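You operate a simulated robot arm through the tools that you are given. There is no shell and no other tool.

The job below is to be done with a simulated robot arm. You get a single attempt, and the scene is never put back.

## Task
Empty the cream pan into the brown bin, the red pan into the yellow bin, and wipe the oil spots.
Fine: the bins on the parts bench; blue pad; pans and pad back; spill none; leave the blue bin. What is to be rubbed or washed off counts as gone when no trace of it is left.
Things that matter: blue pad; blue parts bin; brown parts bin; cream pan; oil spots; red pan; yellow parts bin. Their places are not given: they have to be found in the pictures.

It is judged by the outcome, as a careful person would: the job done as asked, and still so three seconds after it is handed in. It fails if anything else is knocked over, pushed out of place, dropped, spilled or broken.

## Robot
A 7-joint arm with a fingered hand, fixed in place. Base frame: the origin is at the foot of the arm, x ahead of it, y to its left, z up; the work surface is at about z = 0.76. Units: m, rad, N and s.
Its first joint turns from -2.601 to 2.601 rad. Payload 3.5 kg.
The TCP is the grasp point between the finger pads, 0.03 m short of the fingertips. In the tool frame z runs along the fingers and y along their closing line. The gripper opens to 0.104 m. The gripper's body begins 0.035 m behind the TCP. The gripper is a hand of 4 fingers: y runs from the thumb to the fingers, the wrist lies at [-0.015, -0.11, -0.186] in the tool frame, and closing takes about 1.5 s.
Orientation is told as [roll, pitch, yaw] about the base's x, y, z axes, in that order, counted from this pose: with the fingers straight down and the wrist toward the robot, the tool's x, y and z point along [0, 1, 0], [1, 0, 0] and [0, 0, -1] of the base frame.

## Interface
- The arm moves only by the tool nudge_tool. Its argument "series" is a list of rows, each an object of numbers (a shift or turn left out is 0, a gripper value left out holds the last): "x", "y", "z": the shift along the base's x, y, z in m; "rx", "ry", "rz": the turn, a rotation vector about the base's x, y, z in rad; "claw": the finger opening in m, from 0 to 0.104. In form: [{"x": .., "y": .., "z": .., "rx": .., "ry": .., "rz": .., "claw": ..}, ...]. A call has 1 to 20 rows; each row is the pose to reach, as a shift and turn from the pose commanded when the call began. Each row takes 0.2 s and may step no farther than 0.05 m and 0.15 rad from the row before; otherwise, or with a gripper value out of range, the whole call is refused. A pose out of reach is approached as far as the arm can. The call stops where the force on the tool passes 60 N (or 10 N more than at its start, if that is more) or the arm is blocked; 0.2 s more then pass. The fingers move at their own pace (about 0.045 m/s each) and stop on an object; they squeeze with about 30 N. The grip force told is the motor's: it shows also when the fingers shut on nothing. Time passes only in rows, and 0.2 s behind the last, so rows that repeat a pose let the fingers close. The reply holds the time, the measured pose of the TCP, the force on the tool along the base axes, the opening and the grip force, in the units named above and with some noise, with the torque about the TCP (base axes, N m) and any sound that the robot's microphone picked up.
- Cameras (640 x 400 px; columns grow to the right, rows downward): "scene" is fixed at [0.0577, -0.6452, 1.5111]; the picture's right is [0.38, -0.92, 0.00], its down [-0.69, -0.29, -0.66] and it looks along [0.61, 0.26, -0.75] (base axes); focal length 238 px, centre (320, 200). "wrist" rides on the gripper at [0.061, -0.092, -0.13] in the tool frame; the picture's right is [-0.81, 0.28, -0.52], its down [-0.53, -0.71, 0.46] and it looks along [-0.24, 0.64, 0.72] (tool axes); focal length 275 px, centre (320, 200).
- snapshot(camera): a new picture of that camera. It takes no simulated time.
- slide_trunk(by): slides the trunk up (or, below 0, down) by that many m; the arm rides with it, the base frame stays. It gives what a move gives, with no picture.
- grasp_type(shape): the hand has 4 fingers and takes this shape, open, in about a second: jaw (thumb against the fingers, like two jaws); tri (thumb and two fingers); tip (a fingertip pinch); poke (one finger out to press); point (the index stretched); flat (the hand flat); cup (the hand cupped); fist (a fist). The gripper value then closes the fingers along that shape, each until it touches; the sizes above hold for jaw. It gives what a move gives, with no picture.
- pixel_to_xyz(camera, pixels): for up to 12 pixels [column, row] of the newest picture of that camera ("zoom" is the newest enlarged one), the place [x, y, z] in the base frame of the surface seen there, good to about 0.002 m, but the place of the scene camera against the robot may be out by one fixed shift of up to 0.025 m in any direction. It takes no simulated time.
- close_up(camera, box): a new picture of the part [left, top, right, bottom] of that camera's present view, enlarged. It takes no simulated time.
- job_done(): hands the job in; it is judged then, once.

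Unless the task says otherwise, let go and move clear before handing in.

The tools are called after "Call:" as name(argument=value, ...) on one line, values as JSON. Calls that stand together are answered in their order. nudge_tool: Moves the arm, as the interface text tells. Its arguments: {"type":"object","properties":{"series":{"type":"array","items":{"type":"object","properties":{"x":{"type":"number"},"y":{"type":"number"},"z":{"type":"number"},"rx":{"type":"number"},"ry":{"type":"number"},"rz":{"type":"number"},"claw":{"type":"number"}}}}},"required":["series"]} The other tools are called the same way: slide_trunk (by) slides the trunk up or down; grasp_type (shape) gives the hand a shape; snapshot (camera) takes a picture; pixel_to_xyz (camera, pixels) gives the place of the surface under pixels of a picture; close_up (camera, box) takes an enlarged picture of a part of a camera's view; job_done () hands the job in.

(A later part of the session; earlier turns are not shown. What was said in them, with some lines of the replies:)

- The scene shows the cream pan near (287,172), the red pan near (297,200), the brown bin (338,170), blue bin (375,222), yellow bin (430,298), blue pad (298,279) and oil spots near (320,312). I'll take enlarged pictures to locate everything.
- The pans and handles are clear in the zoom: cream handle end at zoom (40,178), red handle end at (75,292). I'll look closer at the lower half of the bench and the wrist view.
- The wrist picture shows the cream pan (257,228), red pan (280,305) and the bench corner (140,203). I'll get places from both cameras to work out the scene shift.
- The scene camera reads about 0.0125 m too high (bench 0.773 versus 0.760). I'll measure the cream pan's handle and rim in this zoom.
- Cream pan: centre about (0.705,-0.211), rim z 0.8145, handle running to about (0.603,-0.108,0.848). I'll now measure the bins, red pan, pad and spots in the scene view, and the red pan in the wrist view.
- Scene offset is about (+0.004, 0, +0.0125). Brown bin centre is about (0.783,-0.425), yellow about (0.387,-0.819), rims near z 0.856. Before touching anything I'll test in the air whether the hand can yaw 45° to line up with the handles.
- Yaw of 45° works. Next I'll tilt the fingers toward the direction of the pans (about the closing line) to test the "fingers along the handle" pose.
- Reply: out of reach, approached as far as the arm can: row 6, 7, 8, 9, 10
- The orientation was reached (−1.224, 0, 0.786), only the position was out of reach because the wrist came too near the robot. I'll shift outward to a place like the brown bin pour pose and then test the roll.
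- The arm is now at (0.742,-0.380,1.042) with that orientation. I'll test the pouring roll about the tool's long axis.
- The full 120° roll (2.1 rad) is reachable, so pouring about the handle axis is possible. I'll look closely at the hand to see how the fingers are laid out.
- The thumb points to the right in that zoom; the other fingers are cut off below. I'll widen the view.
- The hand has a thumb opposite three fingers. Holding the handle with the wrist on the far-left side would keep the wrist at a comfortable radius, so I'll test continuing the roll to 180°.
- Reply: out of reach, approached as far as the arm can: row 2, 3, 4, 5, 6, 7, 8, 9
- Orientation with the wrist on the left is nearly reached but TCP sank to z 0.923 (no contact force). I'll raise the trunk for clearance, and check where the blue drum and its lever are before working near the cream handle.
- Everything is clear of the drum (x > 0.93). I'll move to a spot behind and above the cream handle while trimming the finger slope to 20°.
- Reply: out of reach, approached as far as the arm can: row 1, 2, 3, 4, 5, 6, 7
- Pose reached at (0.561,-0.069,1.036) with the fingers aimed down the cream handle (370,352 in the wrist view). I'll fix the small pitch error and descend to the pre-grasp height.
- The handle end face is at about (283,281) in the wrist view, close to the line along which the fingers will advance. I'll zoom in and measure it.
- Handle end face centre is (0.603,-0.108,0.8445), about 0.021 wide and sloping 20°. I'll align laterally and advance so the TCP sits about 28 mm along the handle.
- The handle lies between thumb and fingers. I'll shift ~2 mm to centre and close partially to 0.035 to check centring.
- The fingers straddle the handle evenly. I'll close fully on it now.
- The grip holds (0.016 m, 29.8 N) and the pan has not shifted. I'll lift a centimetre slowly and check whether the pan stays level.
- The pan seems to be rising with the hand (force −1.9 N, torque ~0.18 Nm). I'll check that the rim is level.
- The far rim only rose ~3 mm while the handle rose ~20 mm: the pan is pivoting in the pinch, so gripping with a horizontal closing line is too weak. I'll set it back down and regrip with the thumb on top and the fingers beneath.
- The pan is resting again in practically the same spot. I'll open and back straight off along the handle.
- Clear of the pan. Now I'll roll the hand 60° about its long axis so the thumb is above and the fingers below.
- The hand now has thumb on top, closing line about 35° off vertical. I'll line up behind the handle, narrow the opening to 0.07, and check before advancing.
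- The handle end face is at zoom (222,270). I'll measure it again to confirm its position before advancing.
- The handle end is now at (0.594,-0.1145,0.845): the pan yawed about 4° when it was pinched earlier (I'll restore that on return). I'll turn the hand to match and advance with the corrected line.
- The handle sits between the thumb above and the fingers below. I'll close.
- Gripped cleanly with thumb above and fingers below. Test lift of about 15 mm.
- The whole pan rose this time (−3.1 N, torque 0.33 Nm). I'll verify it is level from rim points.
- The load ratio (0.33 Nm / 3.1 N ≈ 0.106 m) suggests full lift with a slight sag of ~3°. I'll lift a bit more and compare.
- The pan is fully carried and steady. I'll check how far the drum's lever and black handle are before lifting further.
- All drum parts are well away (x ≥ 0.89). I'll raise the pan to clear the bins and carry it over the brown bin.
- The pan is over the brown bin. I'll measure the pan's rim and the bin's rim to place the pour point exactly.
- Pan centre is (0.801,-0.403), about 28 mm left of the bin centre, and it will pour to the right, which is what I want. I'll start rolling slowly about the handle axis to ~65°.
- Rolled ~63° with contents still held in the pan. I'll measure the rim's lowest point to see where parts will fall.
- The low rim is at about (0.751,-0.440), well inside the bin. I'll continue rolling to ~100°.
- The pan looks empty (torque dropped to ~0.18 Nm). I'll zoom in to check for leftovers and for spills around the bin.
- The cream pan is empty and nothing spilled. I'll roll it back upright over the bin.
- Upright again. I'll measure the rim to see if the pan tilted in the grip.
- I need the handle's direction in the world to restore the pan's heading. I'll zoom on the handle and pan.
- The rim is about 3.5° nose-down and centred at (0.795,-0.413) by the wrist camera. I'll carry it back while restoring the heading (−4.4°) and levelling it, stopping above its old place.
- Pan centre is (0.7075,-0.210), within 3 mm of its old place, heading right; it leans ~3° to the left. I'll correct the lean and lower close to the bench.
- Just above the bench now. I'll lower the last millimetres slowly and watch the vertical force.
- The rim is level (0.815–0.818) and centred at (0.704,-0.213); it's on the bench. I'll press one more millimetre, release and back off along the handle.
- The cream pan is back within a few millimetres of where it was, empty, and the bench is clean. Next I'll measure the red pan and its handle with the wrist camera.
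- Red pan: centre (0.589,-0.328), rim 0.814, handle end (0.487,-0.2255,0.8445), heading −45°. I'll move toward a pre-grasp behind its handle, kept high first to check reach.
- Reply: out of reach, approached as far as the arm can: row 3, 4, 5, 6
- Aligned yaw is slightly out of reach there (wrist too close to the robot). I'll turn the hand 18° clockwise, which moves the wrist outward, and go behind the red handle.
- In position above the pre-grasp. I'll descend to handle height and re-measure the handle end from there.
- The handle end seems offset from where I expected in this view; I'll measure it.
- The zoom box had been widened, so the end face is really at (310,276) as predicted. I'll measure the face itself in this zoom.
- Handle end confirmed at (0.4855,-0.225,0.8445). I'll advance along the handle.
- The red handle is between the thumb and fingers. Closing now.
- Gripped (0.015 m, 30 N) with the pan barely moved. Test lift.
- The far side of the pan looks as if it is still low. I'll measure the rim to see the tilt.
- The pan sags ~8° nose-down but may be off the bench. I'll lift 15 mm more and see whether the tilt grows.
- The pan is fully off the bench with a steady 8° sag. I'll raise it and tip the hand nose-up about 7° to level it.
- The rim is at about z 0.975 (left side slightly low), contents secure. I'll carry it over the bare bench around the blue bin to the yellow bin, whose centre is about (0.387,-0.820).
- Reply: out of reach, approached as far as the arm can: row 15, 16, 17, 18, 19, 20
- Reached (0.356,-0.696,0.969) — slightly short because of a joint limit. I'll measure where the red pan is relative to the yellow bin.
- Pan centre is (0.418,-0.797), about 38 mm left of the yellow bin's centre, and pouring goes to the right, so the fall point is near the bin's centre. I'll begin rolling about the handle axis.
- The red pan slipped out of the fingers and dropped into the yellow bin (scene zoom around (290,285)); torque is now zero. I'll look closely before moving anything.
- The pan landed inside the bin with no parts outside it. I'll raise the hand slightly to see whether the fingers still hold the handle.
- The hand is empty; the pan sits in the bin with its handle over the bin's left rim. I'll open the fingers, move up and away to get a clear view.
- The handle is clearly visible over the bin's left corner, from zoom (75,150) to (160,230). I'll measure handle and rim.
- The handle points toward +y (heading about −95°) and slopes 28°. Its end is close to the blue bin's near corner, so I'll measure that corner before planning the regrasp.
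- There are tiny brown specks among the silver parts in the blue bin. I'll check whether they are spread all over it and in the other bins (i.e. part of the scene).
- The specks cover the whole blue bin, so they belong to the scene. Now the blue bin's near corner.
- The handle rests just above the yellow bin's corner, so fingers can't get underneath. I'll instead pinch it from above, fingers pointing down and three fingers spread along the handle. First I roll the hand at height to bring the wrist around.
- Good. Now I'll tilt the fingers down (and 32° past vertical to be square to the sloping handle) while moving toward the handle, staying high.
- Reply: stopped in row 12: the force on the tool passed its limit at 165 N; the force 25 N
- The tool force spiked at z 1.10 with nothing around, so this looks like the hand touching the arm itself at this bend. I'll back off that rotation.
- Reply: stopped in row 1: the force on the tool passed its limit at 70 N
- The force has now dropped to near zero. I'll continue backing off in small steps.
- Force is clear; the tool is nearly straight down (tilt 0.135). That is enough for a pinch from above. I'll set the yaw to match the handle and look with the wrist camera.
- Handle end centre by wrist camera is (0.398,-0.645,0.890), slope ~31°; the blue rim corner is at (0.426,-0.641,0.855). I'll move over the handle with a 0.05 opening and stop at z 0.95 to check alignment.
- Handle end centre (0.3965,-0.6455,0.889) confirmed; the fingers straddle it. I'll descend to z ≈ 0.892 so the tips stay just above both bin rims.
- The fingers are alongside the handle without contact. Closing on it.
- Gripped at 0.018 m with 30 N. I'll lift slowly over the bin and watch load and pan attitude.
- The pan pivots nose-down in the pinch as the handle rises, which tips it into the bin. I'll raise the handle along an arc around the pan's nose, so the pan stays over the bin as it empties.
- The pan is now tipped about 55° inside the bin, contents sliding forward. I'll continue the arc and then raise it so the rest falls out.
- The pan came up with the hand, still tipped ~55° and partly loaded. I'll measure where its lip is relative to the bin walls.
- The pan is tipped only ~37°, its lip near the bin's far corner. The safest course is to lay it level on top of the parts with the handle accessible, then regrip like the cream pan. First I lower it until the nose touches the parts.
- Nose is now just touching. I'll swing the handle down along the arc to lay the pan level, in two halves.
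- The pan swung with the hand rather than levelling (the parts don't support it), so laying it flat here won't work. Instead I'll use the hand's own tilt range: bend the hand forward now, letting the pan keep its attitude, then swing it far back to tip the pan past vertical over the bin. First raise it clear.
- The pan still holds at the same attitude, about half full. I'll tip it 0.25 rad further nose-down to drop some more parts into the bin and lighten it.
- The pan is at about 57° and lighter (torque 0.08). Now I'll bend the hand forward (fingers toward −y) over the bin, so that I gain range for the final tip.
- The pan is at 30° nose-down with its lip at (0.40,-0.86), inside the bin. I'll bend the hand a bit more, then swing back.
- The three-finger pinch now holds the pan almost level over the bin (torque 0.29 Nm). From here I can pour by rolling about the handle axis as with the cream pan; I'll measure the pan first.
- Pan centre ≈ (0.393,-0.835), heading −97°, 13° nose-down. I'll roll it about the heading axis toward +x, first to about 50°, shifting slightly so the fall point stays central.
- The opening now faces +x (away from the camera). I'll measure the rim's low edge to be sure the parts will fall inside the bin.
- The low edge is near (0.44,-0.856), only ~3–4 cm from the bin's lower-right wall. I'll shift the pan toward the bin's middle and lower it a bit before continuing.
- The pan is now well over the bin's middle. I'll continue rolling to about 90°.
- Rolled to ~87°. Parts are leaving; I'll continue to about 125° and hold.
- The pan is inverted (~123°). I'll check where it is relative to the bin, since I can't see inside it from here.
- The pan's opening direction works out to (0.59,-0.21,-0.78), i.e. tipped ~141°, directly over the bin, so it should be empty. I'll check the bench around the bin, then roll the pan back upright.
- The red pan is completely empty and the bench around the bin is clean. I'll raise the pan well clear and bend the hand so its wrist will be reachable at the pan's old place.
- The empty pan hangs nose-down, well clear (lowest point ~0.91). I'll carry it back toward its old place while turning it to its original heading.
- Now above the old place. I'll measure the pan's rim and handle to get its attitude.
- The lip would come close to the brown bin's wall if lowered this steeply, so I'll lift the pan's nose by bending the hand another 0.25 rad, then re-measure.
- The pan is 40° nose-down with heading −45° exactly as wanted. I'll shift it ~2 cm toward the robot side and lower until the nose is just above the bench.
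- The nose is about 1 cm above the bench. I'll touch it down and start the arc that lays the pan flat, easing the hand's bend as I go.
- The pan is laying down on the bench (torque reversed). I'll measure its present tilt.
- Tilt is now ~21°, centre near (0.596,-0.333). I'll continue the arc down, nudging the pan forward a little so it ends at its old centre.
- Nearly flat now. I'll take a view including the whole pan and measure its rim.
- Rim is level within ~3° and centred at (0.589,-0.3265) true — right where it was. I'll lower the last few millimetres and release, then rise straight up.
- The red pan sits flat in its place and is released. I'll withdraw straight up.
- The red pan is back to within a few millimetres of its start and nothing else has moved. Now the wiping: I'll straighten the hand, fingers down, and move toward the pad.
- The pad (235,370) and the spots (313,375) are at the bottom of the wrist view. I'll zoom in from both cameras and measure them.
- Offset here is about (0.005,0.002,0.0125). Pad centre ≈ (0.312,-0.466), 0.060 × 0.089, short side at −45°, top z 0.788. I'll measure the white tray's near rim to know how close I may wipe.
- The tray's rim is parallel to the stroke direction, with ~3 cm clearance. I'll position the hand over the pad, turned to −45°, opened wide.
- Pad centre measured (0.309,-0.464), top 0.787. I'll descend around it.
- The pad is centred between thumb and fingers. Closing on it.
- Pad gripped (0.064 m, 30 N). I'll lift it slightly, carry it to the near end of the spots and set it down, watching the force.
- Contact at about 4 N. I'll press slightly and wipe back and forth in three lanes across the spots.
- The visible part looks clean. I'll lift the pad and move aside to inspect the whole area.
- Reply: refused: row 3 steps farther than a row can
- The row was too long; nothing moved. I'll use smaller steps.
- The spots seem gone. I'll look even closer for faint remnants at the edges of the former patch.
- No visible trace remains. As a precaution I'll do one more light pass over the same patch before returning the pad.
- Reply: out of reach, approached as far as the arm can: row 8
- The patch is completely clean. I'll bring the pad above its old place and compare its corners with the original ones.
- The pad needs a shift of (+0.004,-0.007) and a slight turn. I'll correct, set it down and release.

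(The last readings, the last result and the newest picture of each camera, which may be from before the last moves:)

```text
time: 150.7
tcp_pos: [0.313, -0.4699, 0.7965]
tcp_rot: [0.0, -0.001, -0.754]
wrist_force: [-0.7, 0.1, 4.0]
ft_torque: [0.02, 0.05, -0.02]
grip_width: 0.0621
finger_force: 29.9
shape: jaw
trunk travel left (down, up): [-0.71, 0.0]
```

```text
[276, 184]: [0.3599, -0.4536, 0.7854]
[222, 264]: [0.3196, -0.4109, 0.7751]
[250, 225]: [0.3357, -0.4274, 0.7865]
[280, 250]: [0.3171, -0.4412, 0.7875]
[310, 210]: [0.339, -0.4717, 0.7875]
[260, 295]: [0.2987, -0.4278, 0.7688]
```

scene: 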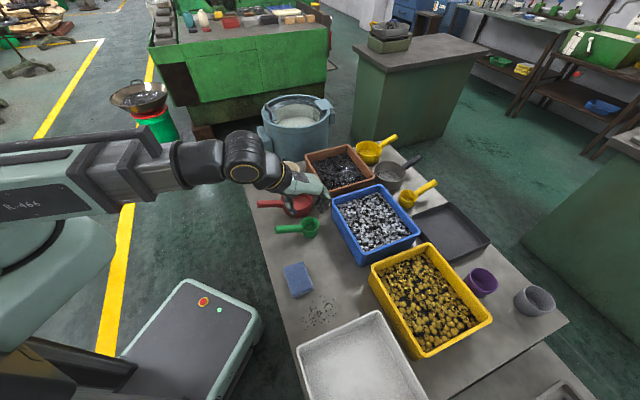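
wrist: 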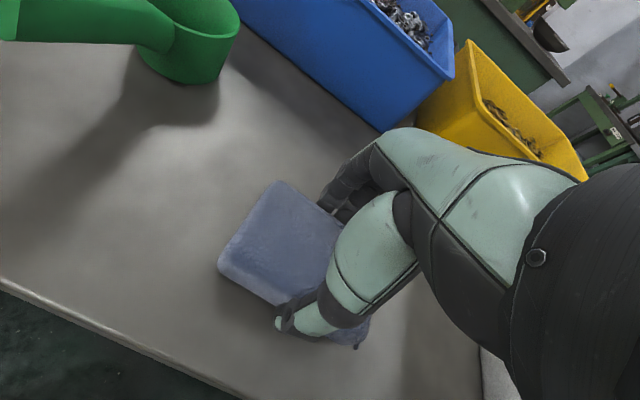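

Corners now match the originals within 1 mm and the pad is on the bench. Release and rise.

Call:
nudge_tool(series=[{"claw": 0.07}, {"claw": 0.095}, {"claw": 0.095}, {"claw": 0.095}, {"z": 0.02, "claw": 0.095}, {"z": 0.05, "claw": 0.095}, {"z": 0.09, "claw": 0.095}, {"z": 0.13, "claw": 0.095}, {"x": 0.02, "y": 0.02, "z": 0.16, "claw": 0.095}, {"x": 0.04, "y": 0.05, "z": 0.19, "claw": 0.095}, {"x": 0.06, "y": 0.09, "z": 0.21, "claw": 0.095}, {"x": 0.08, "y": 0.13, "z": 0.22, "claw": 0.095}, {"x": 0.1, "y": 0.17, "z": 0.23, "claw": 0.095}, {"x": 0.1, "y": 0.17, "z": 0.23, "claw": 0.095}])

Call:
snapshot(camera="scene")

Call:
close_up(camera="scene", box=[260, 220, 420, 320])

```text
time: 153.7
tcp_pos: [0.4494, -0.3306, 1.0253]
tcp_rot: [0.0, 0.002, -0.754]
wrist_force: [0.3, 0.4, -0.2]
ft_torque: [-0.01, 0.03, 0.01]
grip_width: 0.0947
finger_force: 0.0
shape: jaw
out of reach, approached as far as the arm can: row 11, 12, 13, 14
trunk travel left (down, up): [-0.71, 0.0]
```

```text
taken
```

scene: 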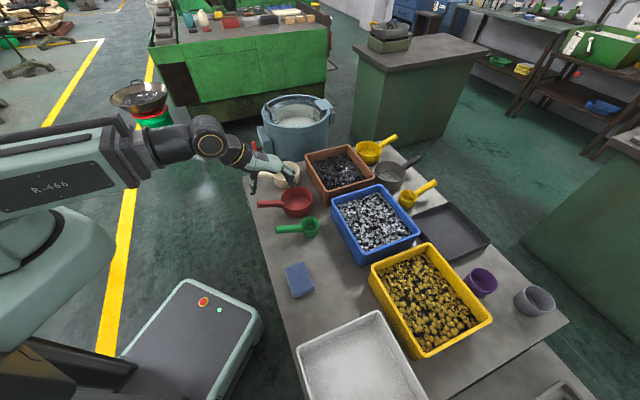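

```text
4.00 times, centred on (340, 270) of scene
```

zoom: 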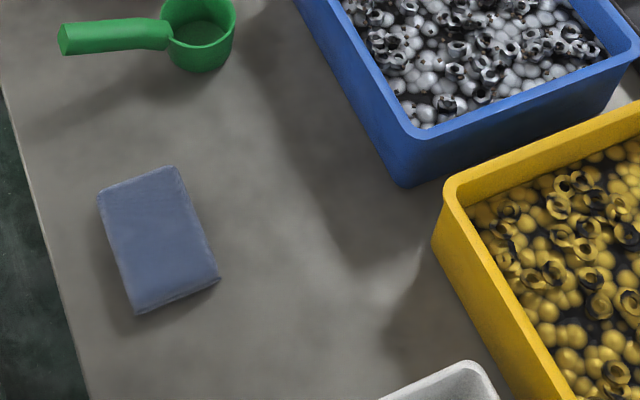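

The pad is back within ~4 mm. I'll do a final check of the whole bench and around for any stray parts.

Call:
close_up(camera="scene", box=[360, 220, 576, 355])

Call:
close_up(camera="scene", box=[290, 300, 480, 400])

Call:
close_up(camera="scene", box=[280, 130, 440, 230])

Call:
snapshot(camera="wrist")

```text
2.96 times, centred on (468, 288) of scene
```

zoom: 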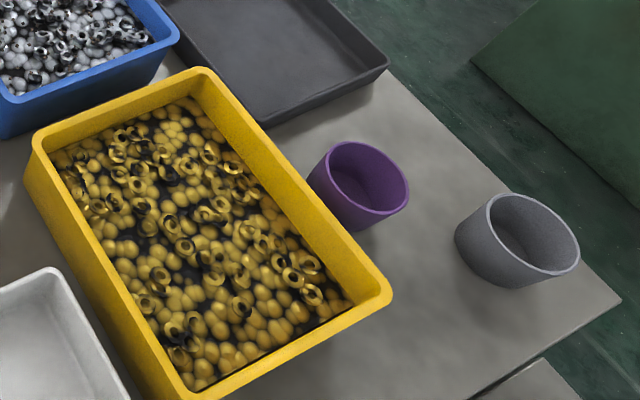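

```text
3.37 times, centred on (385, 350) of scene
```

zoom: 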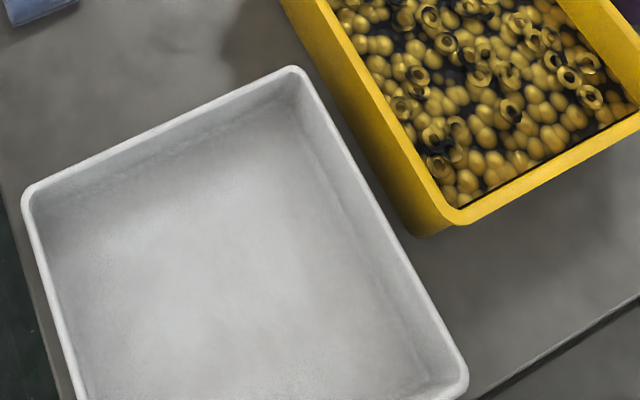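

```text
4.00 times, centred on (360, 180) of scene
```

zoom: 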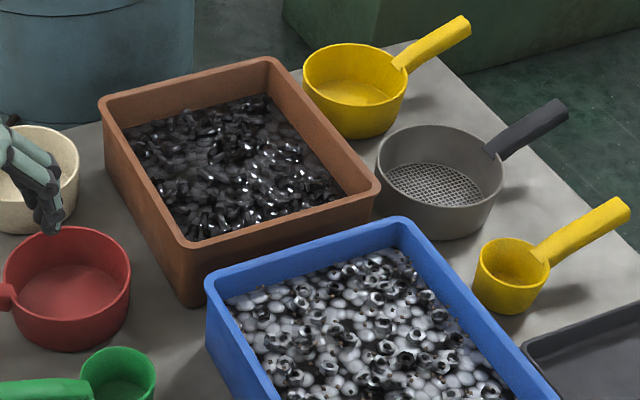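

```text
taken
```

wrist: 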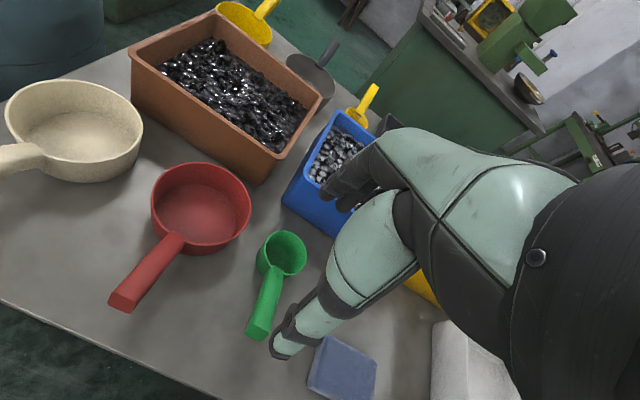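

Everything looks in place. One last check of the gaps between the bins and the pans' interiors.

Call:
close_up(camera="scene", box=[352, 225, 448, 285])

Call:
close_up(camera="scene", box=[240, 150, 336, 240])

Call:
close_up(camera="wrist", box=[0, 60, 320, 260])

```text
6.67 times, centred on (400, 255) of scene
```

zoom: 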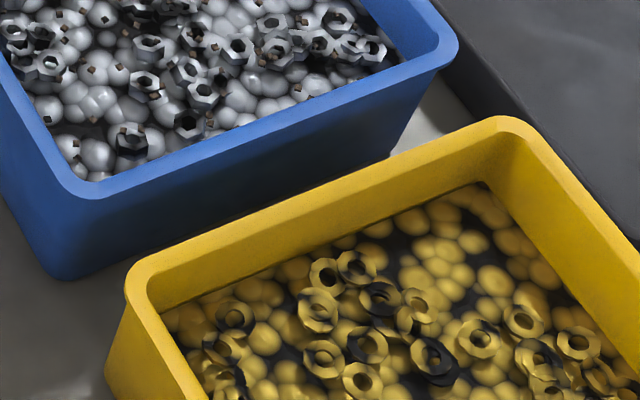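

```text
4.44 times, centred on (288, 195) of scene
```

zoom: 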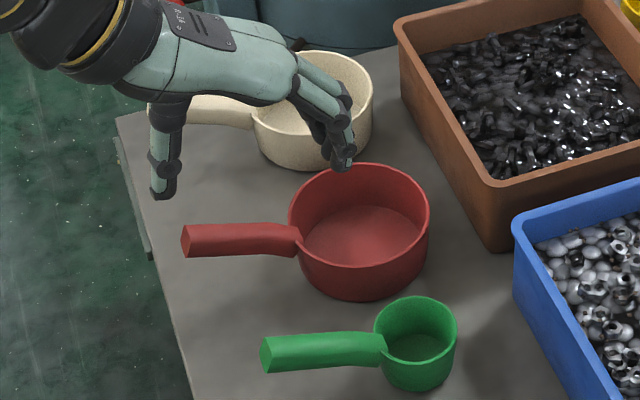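

```text
2.00 times, centred on (160, 160) of wrist
```

zoom: 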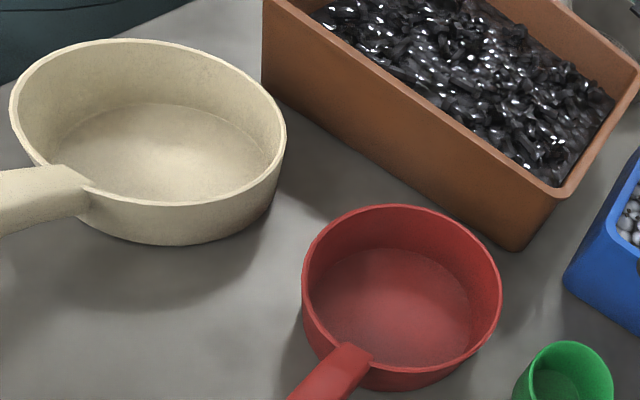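

The pictures show both pans empty and back in place, and the pad back in place. The oil spots are gone, the bench is clear of stray parts, and the blue bin is untouched. The hand is open and clear at z ≈ 1.03, so I'm handing the job in.

Call:
job_done()

```text
The job is handed in.
```

The job is done and handed in, but not cleanly: the red pan slipped from my grip and fell into the yellow bin partway through. I regripped it, finished emptying it there, and put it back.

- **Cream pan:** emptied into the brown bin and back within about 4 mm of its old spot.
- **Red pan:** emptied into the yellow bin and back within about 4 mm.
- **Oil spots:** wiped twice with the blue pad. Close-ups show no trace left, and the pad is back within about 4 mm.
- **Spills:** I saw no stray parts on the bench, between the bins or in the white tray.
- **Other items:** the blue bin was not touched, and the yellow bin has not shifted. Nothing else appears out of place in the final pictures.

At one point the force on the arm passed its limit, reaching 165 N. It happened well above the bench with nothing near the hand, so I think the hand pressed against the arm itself. I backed off, and it touched nothing on the bench.
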